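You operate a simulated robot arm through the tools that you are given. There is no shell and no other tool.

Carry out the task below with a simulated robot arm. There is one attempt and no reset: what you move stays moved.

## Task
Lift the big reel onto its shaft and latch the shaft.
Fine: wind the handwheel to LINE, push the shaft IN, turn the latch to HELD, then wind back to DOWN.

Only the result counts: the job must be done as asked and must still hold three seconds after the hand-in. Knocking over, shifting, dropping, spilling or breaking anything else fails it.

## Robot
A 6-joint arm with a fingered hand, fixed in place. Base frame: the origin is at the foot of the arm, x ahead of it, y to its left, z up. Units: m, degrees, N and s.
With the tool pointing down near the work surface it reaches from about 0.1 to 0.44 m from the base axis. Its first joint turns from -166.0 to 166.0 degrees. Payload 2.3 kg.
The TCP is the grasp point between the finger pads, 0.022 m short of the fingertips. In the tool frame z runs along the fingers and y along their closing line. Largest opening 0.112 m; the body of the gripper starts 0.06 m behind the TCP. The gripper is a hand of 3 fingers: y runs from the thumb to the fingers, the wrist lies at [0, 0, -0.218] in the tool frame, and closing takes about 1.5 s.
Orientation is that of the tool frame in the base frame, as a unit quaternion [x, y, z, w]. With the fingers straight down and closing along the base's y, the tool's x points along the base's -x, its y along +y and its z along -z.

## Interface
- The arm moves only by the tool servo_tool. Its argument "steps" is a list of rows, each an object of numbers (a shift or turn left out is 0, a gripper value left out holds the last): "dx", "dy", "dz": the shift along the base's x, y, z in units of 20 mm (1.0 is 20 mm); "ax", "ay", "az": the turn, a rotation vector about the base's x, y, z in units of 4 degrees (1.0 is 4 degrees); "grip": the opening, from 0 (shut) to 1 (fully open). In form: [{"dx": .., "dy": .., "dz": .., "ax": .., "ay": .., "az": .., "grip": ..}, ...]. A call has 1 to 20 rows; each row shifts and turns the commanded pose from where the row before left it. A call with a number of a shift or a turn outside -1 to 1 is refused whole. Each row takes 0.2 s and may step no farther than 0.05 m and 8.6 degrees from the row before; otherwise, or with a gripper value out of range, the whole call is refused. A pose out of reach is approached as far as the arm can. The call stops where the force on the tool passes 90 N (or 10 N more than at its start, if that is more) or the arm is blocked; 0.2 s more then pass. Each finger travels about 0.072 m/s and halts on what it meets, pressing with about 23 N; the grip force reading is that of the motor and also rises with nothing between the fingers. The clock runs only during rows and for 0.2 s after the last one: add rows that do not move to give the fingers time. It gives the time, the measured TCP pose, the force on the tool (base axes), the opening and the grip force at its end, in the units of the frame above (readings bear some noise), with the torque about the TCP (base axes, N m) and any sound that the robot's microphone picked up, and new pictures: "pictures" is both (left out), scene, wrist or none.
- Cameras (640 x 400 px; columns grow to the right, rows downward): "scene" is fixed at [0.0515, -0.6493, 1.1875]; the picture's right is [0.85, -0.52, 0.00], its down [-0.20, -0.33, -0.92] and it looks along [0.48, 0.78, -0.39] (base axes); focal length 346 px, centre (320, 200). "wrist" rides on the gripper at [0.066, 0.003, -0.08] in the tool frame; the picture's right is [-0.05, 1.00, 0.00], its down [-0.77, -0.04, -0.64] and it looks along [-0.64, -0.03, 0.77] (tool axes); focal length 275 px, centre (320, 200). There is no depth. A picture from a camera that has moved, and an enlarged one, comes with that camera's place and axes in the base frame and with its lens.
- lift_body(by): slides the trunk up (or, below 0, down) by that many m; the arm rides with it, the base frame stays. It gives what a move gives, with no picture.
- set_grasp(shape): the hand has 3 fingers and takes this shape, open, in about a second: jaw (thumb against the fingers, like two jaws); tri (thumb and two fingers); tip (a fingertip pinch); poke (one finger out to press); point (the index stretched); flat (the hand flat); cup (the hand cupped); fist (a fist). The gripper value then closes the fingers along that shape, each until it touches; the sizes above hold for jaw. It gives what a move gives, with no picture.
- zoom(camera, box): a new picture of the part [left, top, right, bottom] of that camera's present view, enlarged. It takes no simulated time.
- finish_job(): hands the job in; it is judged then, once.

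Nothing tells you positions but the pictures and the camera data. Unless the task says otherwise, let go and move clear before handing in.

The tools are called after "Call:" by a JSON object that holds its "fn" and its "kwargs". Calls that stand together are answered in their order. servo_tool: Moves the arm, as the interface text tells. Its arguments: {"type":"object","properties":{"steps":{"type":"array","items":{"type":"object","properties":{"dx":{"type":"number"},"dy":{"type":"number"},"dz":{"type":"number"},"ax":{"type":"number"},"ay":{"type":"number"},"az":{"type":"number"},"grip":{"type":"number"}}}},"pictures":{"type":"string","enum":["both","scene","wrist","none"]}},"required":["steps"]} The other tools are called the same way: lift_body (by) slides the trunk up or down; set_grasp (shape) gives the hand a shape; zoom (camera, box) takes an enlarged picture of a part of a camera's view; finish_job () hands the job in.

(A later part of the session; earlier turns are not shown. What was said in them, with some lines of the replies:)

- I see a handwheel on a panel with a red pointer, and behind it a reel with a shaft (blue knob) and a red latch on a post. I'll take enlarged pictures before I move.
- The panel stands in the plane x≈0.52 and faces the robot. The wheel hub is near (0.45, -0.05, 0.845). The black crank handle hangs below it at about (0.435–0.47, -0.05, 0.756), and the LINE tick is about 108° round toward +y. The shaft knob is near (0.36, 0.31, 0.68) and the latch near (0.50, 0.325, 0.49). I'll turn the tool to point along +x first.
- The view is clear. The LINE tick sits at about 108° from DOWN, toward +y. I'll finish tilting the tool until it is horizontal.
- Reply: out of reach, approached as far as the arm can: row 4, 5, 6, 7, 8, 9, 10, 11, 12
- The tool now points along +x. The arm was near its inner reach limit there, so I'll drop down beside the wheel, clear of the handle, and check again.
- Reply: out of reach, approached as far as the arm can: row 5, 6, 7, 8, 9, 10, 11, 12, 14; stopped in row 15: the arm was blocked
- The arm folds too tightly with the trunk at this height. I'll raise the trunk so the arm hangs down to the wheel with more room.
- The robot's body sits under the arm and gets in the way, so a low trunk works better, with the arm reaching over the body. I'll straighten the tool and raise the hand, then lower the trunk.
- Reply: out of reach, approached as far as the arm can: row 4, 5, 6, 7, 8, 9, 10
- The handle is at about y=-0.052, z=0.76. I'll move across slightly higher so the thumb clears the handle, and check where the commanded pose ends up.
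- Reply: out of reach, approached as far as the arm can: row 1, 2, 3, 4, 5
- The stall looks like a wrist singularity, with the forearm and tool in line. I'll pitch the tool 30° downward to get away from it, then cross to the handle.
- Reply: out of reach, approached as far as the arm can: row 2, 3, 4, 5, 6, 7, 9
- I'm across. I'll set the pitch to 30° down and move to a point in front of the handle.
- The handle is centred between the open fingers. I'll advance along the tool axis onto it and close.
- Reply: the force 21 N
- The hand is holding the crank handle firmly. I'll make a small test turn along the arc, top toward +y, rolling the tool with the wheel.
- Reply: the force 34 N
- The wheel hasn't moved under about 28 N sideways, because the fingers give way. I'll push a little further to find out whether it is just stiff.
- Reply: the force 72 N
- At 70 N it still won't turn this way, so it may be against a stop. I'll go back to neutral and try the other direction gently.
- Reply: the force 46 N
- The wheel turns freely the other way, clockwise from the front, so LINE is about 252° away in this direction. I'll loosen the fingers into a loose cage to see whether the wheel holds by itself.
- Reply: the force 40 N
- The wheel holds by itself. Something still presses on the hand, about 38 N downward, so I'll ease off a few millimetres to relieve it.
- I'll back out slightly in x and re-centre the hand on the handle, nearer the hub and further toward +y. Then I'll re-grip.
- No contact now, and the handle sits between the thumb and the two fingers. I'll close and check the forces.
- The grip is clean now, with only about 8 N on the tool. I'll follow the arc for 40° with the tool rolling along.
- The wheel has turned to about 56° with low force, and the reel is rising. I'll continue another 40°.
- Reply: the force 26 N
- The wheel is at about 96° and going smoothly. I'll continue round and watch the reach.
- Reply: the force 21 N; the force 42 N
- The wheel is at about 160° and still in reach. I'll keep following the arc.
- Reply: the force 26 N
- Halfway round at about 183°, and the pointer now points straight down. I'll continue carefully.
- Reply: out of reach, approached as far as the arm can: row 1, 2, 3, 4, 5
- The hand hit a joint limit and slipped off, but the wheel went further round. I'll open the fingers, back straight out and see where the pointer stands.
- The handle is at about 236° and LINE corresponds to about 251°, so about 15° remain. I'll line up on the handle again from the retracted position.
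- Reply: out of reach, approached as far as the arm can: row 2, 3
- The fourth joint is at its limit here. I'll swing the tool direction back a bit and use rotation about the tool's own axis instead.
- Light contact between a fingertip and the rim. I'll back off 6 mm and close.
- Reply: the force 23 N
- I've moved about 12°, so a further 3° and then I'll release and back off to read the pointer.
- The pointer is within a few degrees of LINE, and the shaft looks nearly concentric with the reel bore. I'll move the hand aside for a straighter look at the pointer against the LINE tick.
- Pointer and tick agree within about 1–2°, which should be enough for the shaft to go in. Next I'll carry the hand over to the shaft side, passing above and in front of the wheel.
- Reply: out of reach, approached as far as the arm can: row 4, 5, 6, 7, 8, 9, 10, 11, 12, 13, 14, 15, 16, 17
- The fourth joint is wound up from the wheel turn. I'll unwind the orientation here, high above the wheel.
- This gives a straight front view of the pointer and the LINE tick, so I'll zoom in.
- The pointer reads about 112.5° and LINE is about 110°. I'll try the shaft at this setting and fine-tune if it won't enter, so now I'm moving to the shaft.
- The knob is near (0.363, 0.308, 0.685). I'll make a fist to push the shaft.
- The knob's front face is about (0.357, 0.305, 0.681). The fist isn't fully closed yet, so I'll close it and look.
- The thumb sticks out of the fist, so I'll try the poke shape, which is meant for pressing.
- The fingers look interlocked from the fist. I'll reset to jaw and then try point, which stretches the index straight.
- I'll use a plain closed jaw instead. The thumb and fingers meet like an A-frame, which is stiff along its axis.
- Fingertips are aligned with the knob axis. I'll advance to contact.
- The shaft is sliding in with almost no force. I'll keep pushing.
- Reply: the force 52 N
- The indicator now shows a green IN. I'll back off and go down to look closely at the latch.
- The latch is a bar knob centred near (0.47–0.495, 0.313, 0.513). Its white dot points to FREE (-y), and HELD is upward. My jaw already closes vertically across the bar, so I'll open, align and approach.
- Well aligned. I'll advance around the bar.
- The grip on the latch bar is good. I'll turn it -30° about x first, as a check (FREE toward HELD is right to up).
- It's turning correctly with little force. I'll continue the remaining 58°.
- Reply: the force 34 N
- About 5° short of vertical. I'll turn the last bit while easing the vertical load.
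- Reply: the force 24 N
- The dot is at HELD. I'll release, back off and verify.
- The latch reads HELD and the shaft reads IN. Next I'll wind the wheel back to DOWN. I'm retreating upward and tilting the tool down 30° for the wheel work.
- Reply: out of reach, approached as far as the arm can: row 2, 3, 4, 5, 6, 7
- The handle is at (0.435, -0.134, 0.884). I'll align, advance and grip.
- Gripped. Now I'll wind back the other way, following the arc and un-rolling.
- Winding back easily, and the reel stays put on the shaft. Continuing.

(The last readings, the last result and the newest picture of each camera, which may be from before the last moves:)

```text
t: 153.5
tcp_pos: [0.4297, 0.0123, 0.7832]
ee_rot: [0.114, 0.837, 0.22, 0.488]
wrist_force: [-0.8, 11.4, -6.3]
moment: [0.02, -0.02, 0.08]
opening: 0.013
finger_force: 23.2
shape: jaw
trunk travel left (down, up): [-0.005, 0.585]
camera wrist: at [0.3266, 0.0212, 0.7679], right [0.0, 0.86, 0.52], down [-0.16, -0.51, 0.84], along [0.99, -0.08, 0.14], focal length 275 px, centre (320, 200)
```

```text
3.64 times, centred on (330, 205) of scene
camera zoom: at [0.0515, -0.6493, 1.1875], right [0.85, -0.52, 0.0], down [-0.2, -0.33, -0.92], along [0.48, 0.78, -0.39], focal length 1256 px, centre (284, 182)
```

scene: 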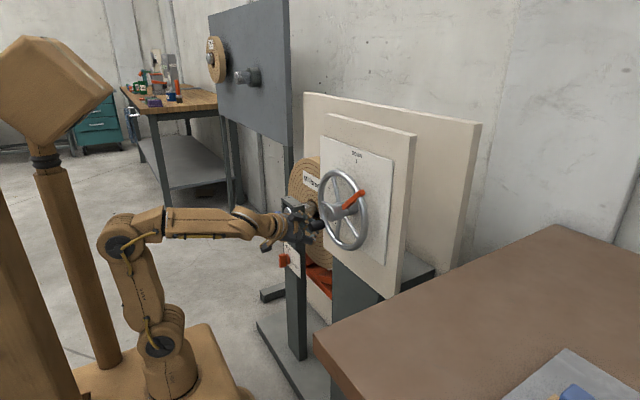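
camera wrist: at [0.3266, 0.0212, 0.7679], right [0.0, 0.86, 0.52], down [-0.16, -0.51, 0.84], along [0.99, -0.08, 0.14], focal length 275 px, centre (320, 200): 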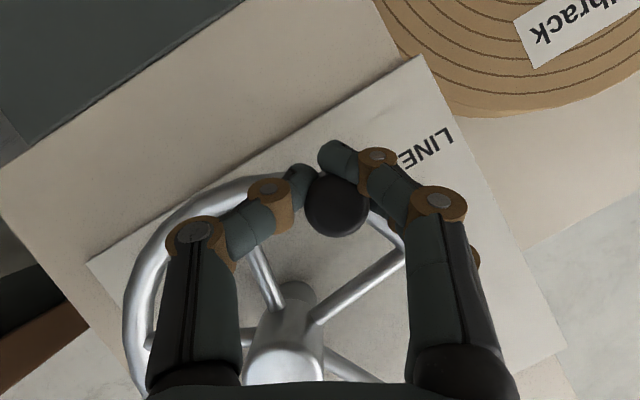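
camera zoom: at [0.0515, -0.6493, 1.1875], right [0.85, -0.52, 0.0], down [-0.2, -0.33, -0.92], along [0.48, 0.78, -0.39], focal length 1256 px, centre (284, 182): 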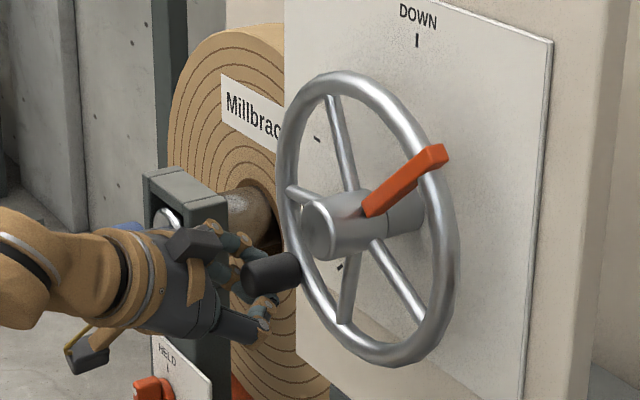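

About 47° remain. I'll continue to near DOWN.

Call:
{"fn": "servo_tool", "kwargs": {"steps": [{"dy": -0.236, "dz": -0.205, "ax": -1}, {"dy": -0.25, "dz": -0.188, "ax": -1}, {"dy": -0.2625, "dz": -0.1705, "ax": -1}, {"dy": -0.274, "dz": -0.152, "ax": -1}, {"dy": -0.284, "dz": -0.132, "ax": -1}, {"dy": -0.292, "dz": -0.112, "ax": -1}, {"dy": -0.299, "dz": -0.0915, "ax": -1}, {"dy": -0.305, "dz": -0.07, "ax": -0.5}, {"dy": -0.309, "dz": -0.049, "ax": -0.5}, {}]}}

Call:
{"fn": "zoom", "kwargs": {"camera": "scene", "box": [260, 150, 400, 260]}}

```text
t: 155.7
tcp_pos: [0.4299, -0.0378, 0.7602]
ee_rot: [-0.025, 0.867, -0.017, 0.498]
wrist_force: [-6.7, 10.8, -23.9]
moment: [-0.15, 0.23, 0.23]
opening: 0.0131
finger_force: 22.9
shape: jaw
trunk travel left (down, up): [-0.005, 0.585]
camera wrist: at [0.3272, -0.0381, 0.7426], right [0.0, 1.0, -0.01], down [-0.16, 0.01, 0.99], along [0.99, 0.01, 0.16], focal length 275 px, centre (320, 200)
```

scene: 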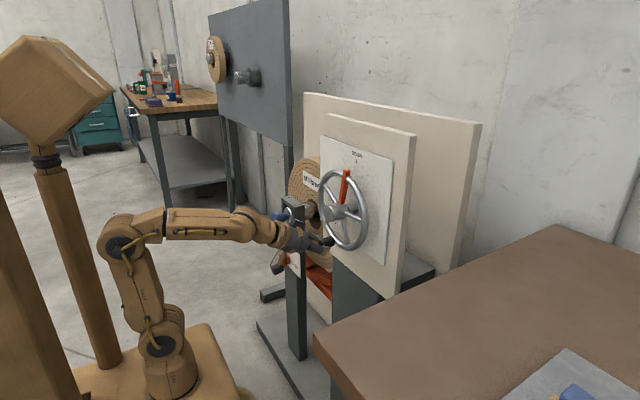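
wrist: 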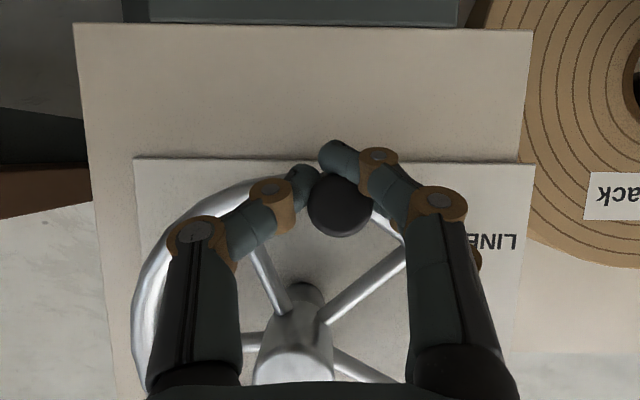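

```text
3.64 times, centred on (330, 205) of scene
camera zoom: at [0.0515, -0.6493, 1.1875], right [0.85, -0.52, 0.0], down [-0.2, -0.33, -0.92], along [0.48, 0.78, -0.39], focal length 1256 px, centre (284, 182)
```

zoom: 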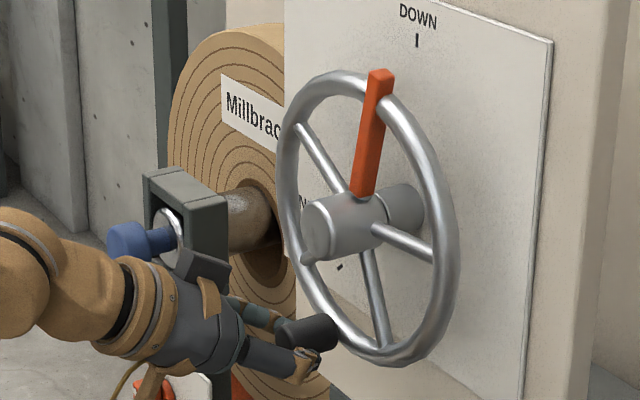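

About 10° to the stop. I'll push gently on to it.

Call:
{"fn": "servo_tool", "kwargs": {"steps": [{"dy": -0.309, "dz": -0.06, "ax": -0.5}, {"dy": -0.312, "dz": -0.03, "ax": -0.5}, {"dy": -0.3, "dz": -0.005}, {}]}}

Call:
{"fn": "zoom", "kwargs": {"camera": "scene", "box": [260, 150, 400, 260]}}

```text
t: 156.7
tcp_pos: [0.4303, -0.0585, 0.7567]
ee_rot: [-0.042, 0.865, -0.047, 0.498]
wrist_force: [-7.9, 6.4, -25.6]
moment: [-0.39, 0.29, 0.29]
opening: 0.0135
finger_force: 22.8
shape: jaw
trunk travel left (down, up): [-0.005, 0.585]
camera wrist: at [0.3274, -0.0583, 0.741], right [0.0, 1.0, -0.08], down [-0.16, 0.08, 0.98], along [0.99, 0.02, 0.16], focal length 275 px, centre (320, 200)
```

scene: 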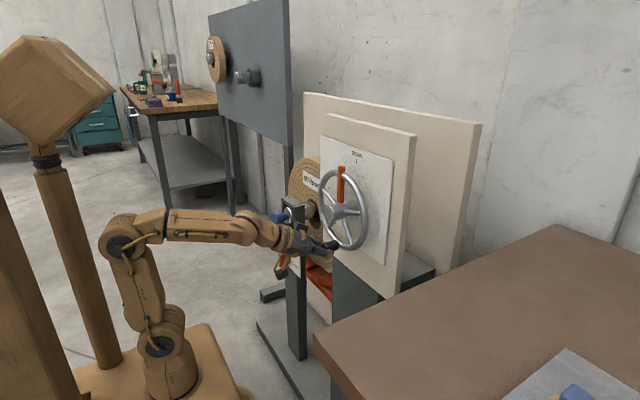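
wrist: 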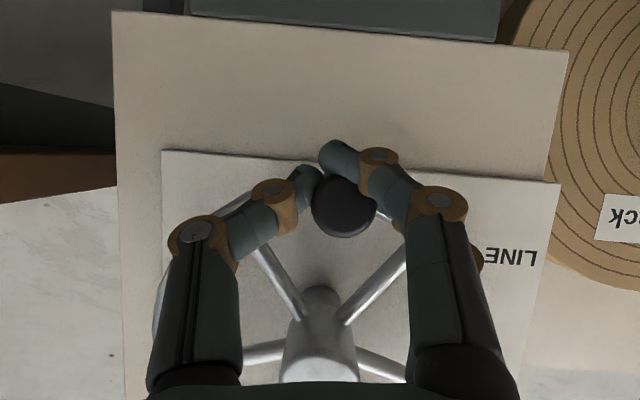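

```text
3.64 times, centred on (330, 205) of scene
camera zoom: at [0.0515, -0.6493, 1.1875], right [0.85, -0.52, 0.0], down [-0.2, -0.33, -0.92], along [0.48, 0.78, -0.39], focal length 1256 px, centre (284, 182)
```

zoom: 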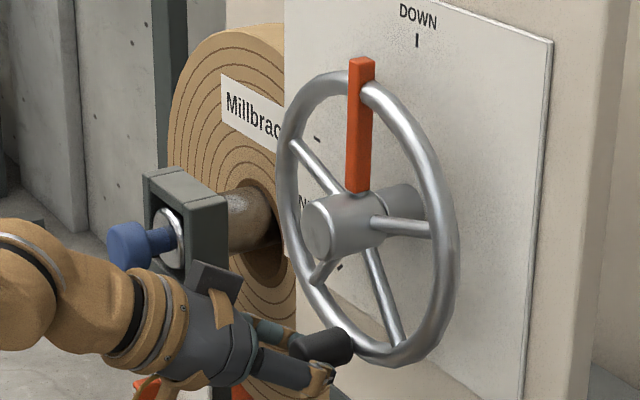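

Call:
{"fn": "servo_tool", "kwargs": {"steps": [{"dy": -0.25}, {"dy": -0.2}, {}], "pictures": "none"}}

Call:
{"fn": "zoom", "kwargs": {"camera": "scene", "box": [260, 150, 400, 260]}}

```text
t: 157.5
tcp_pos: [0.4307, -0.065, 0.7579]
ee_rot: [-0.043, 0.865, -0.046, 0.497]
wrist_force: [-7.9, 23.4, -23.0]
moment: [-0.33, 0.29, 0.49]
opening: 0.0145
finger_force: 23.1
shape: jaw
trunk travel left (down, up): [-0.005, 0.585]
```

```text
3.64 times, centred on (330, 205) of scene
camera zoom: at [0.0515, -0.6493, 1.1875], right [0.85, -0.52, 0.0], down [-0.2, -0.33, -0.92], along [0.48, 0.78, -0.39], focal length 1256 px, centre (284, 182)
```

zoom: 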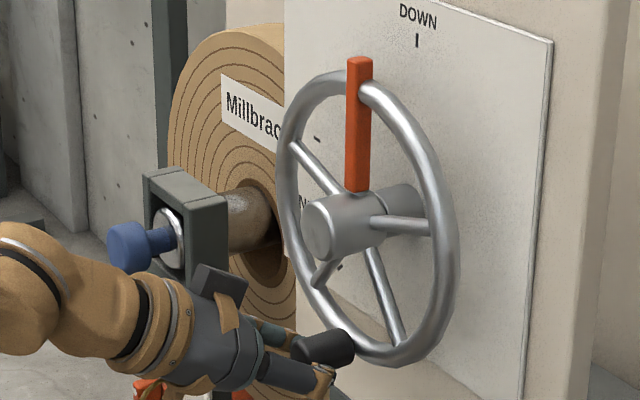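

The pointer is at DOWN, against the stop. I'll open and back straight out along the tool axis.

Call:
{"fn": "servo_tool", "kwargs": {"steps": [{"grip": 0.3}, {"grip": 0.6}, {}, {}, {"dx": -0.6, "dz": 0.2}, {"dx": -0.9, "dz": 0.4}, {"dx": -0.7, "dz": 0.4}, {}]}}

Call:
{"fn": "zoom", "kwargs": {"camera": "scene", "box": [260, 150, 400, 260]}}

Call:
{"fn": "zoom", "kwargs": {"camera": "scene", "box": [240, 160, 360, 300]}}

```text
t: 159.3
tcp_pos: [0.3856, -0.0675, 0.7803]
ee_rot: [-0.042, 0.865, -0.047, 0.498]
wrist_force: [-0.1, -0.2, -0.6]
moment: [-0.01, 0.04, -0.01]
opening: 0.0669
finger_force: 0.0
shape: jaw
trunk travel left (down, up): [-0.005, 0.585]
camera wrist: at [0.2832, -0.0689, 0.7624], right [0.0, 1.0, -0.08], down [-0.16, 0.08, 0.98], along [0.99, 0.02, 0.16], focal length 275 px, centre (320, 200)
```

scene: 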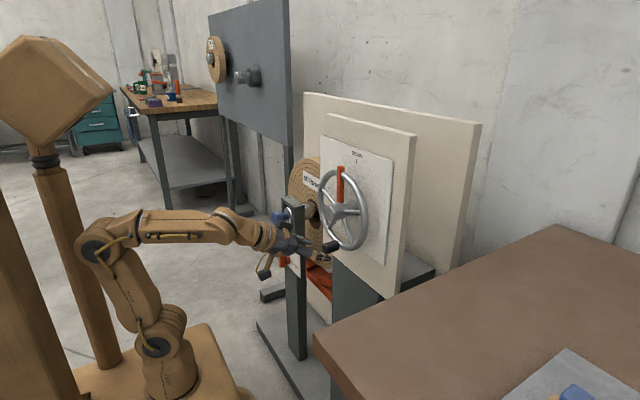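
wrist: 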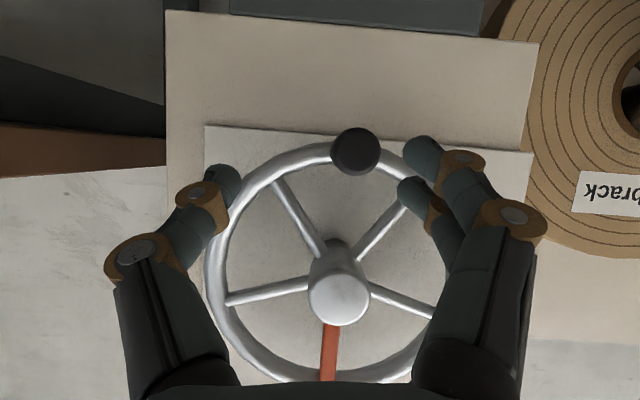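

```text
3.64 times, centred on (330, 205) of scene
camera zoom: at [0.0515, -0.6493, 1.1875], right [0.85, -0.52, 0.0], down [-0.2, -0.33, -0.92], along [0.48, 0.78, -0.39], focal length 1256 px, centre (284, 182)
```

zoom: 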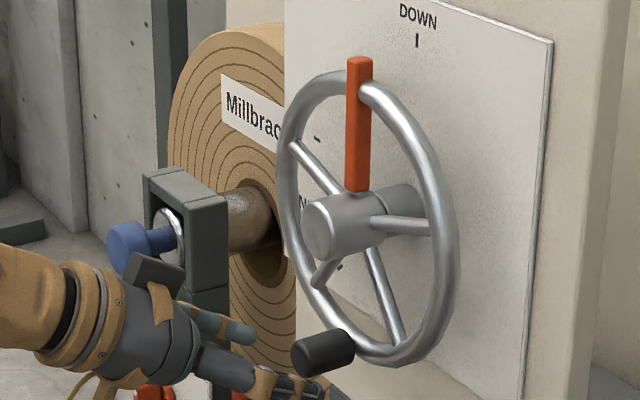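

```text
2.86 times, centred on (300, 230) of scene
camera zoom: at [0.0515, -0.6493, 1.1875], right [0.85, -0.52, 0.0], down [-0.2, -0.33, -0.92], along [0.48, 0.78, -0.39], focal length 987 px, centre (377, 114)
```

zoom: 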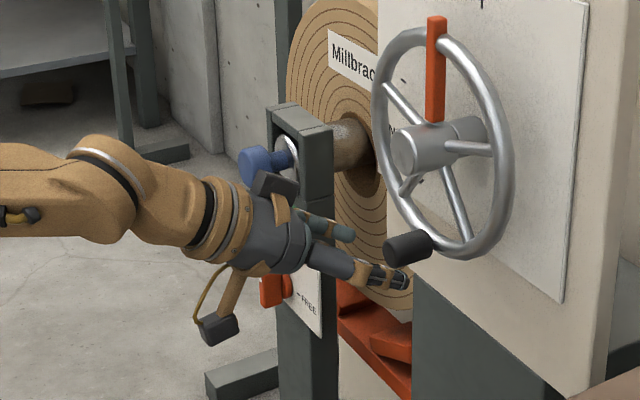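

The wheel sits at DOWN without the hand on it. I'll move clear upward and check the whole state.

Call:
{"fn": "servo_tool", "kwargs": {"steps": [{"dx": -0.6}, {"dz": 1}, {"dz": 1}, {"dz": 1}, {"dz": 1}, {"dz": 1}, {"dz": 1}, {}, {}]}}

Call:
{"fn": "zoom", "kwargs": {"camera": "scene", "box": [230, 150, 400, 300]}}

```text
t: 161.3
tcp_pos: [0.3736, -0.067, 0.9012]
ee_rot: [-0.041, 0.864, -0.047, 0.499]
wrist_force: [-0.7, 0.8, -0.2]
moment: [0.01, 0.05, -0.02]
opening: 0.0666
finger_force: 0.1
shape: jaw
trunk travel left (down, up): [-0.005, 0.585]
camera wrist: at [0.271, -0.0673, 0.8826], right [0.0, 1.0, -0.08], down [-0.17, 0.08, 0.98], along [0.99, 0.02, 0.16], focal length 275 px, centre (320, 200)
```

scene: 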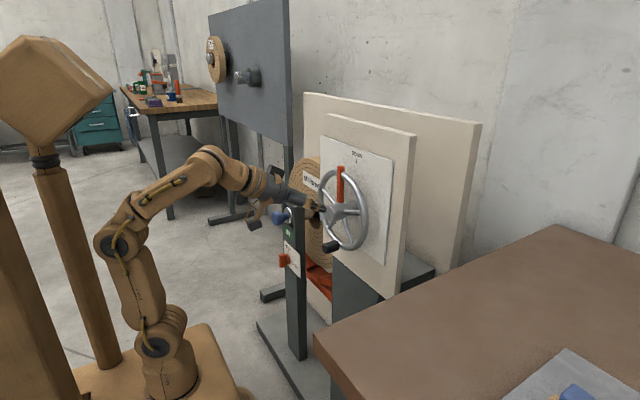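
wrist: 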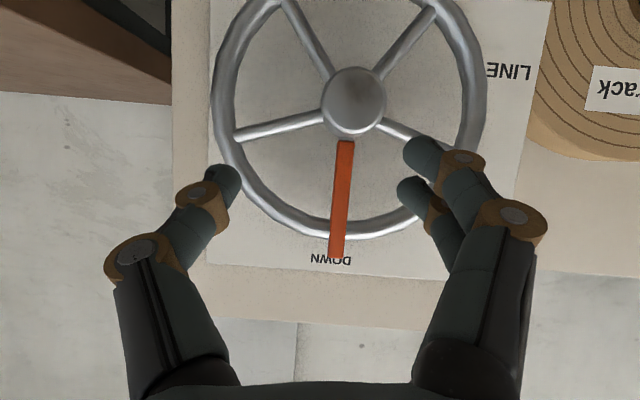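

```text
2.67 times, centred on (315, 225) of scene
camera zoom: at [0.0515, -0.6493, 1.1875], right [0.85, -0.52, 0.0], down [-0.2, -0.33, -0.92], along [0.48, 0.78, -0.39], focal length 921 px, centre (333, 133)
```

zoom: 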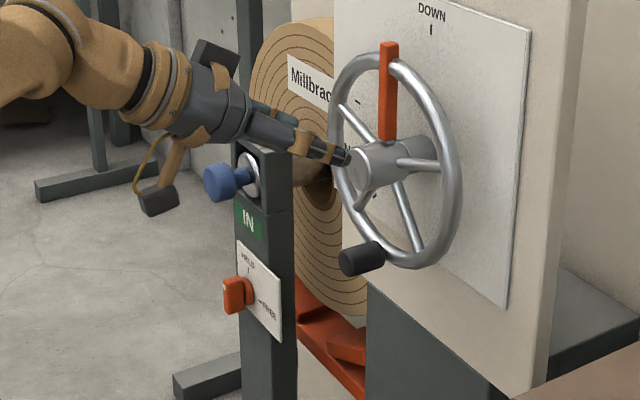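

Call:
{"fn": "zoom", "kwargs": {"camera": "scene", "box": [270, 190, 340, 300]}}

Call:
{"fn": "servo_tool", "kwargs": {"steps": [{"dx": -0.7, "dy": 0.5}, {"dx": -0.5, "dy": 0.5}, {}, {}, {}], "pictures": "scene"}}

```text
3.64 times, centred on (305, 245) of scene
camera zoom: at [0.0515, -0.6493, 1.1875], right [0.85, -0.52, 0.0], down [-0.2, -0.33, -0.92], along [0.48, 0.78, -0.39], focal length 1256 px, centre (374, 36)
```

zoom: 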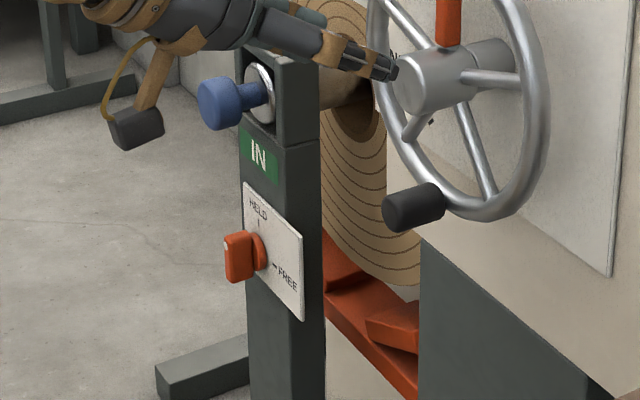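

```text
t: 162.5
tcp_pos: [0.3481, -0.0465, 0.8981]
ee_rot: [-0.042, 0.865, -0.046, 0.498]
wrist_force: [-0.3, 0.6, 0.5]
moment: [0.0, -0.01, 0.02]
opening: 0.0668
finger_force: 0.1
shape: jaw
trunk travel left (down, up): [-0.005, 0.585]
```

scene: 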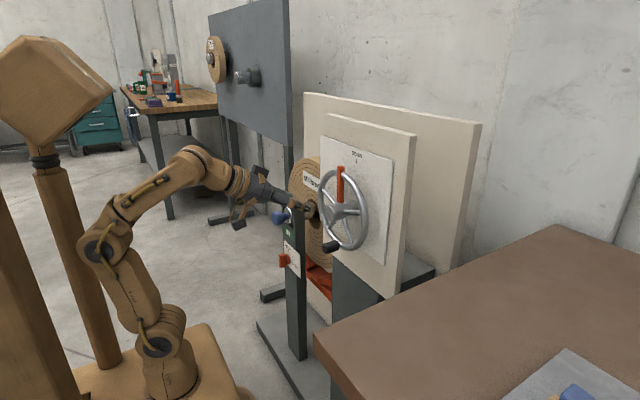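

The cradle is down and the reel hangs on the shaft. The indicator shows IN, the latch points to HELD, the wheel is at DOWN, and the hand is clear, so I'm handing in.

Call:
{"fn": "finish_job", "kwargs": {}}

```text
The job is handed in.
```

The reel is on its shaft, the shaft is latched, and I've handed the job in. I don't have the judge's result.

These are the final positions from the last pictures before hand-in:

- **Handwheel:** back at DOWN against its stop, and it stayed there after I let go.
- **Shaft:** pushed to its end stop, and the indicator shows a green IN.
- **Latch:** pointing at HELD, within about 2° of vertical.
- **Reel:** hanging on the shaft with the cradle lowered. It settled roughly 1 cm when the cradle came down, which I took to be clearance in the bore.

- **Wheel direction:** The wheel only winds clockwise from DOWN, so LINE was about 250° round rather than 110° the other way. I pushed it counterclockwise at up to about 70 N before working that out, and the wheel did not move.
- **LINE setting:** I stopped the wheel about 2–3° short of the LINE mark, and the shaft slid in with almost no force.

I saw nothing else knocked or shifted, and the hand is clear of the wheel and shaft.
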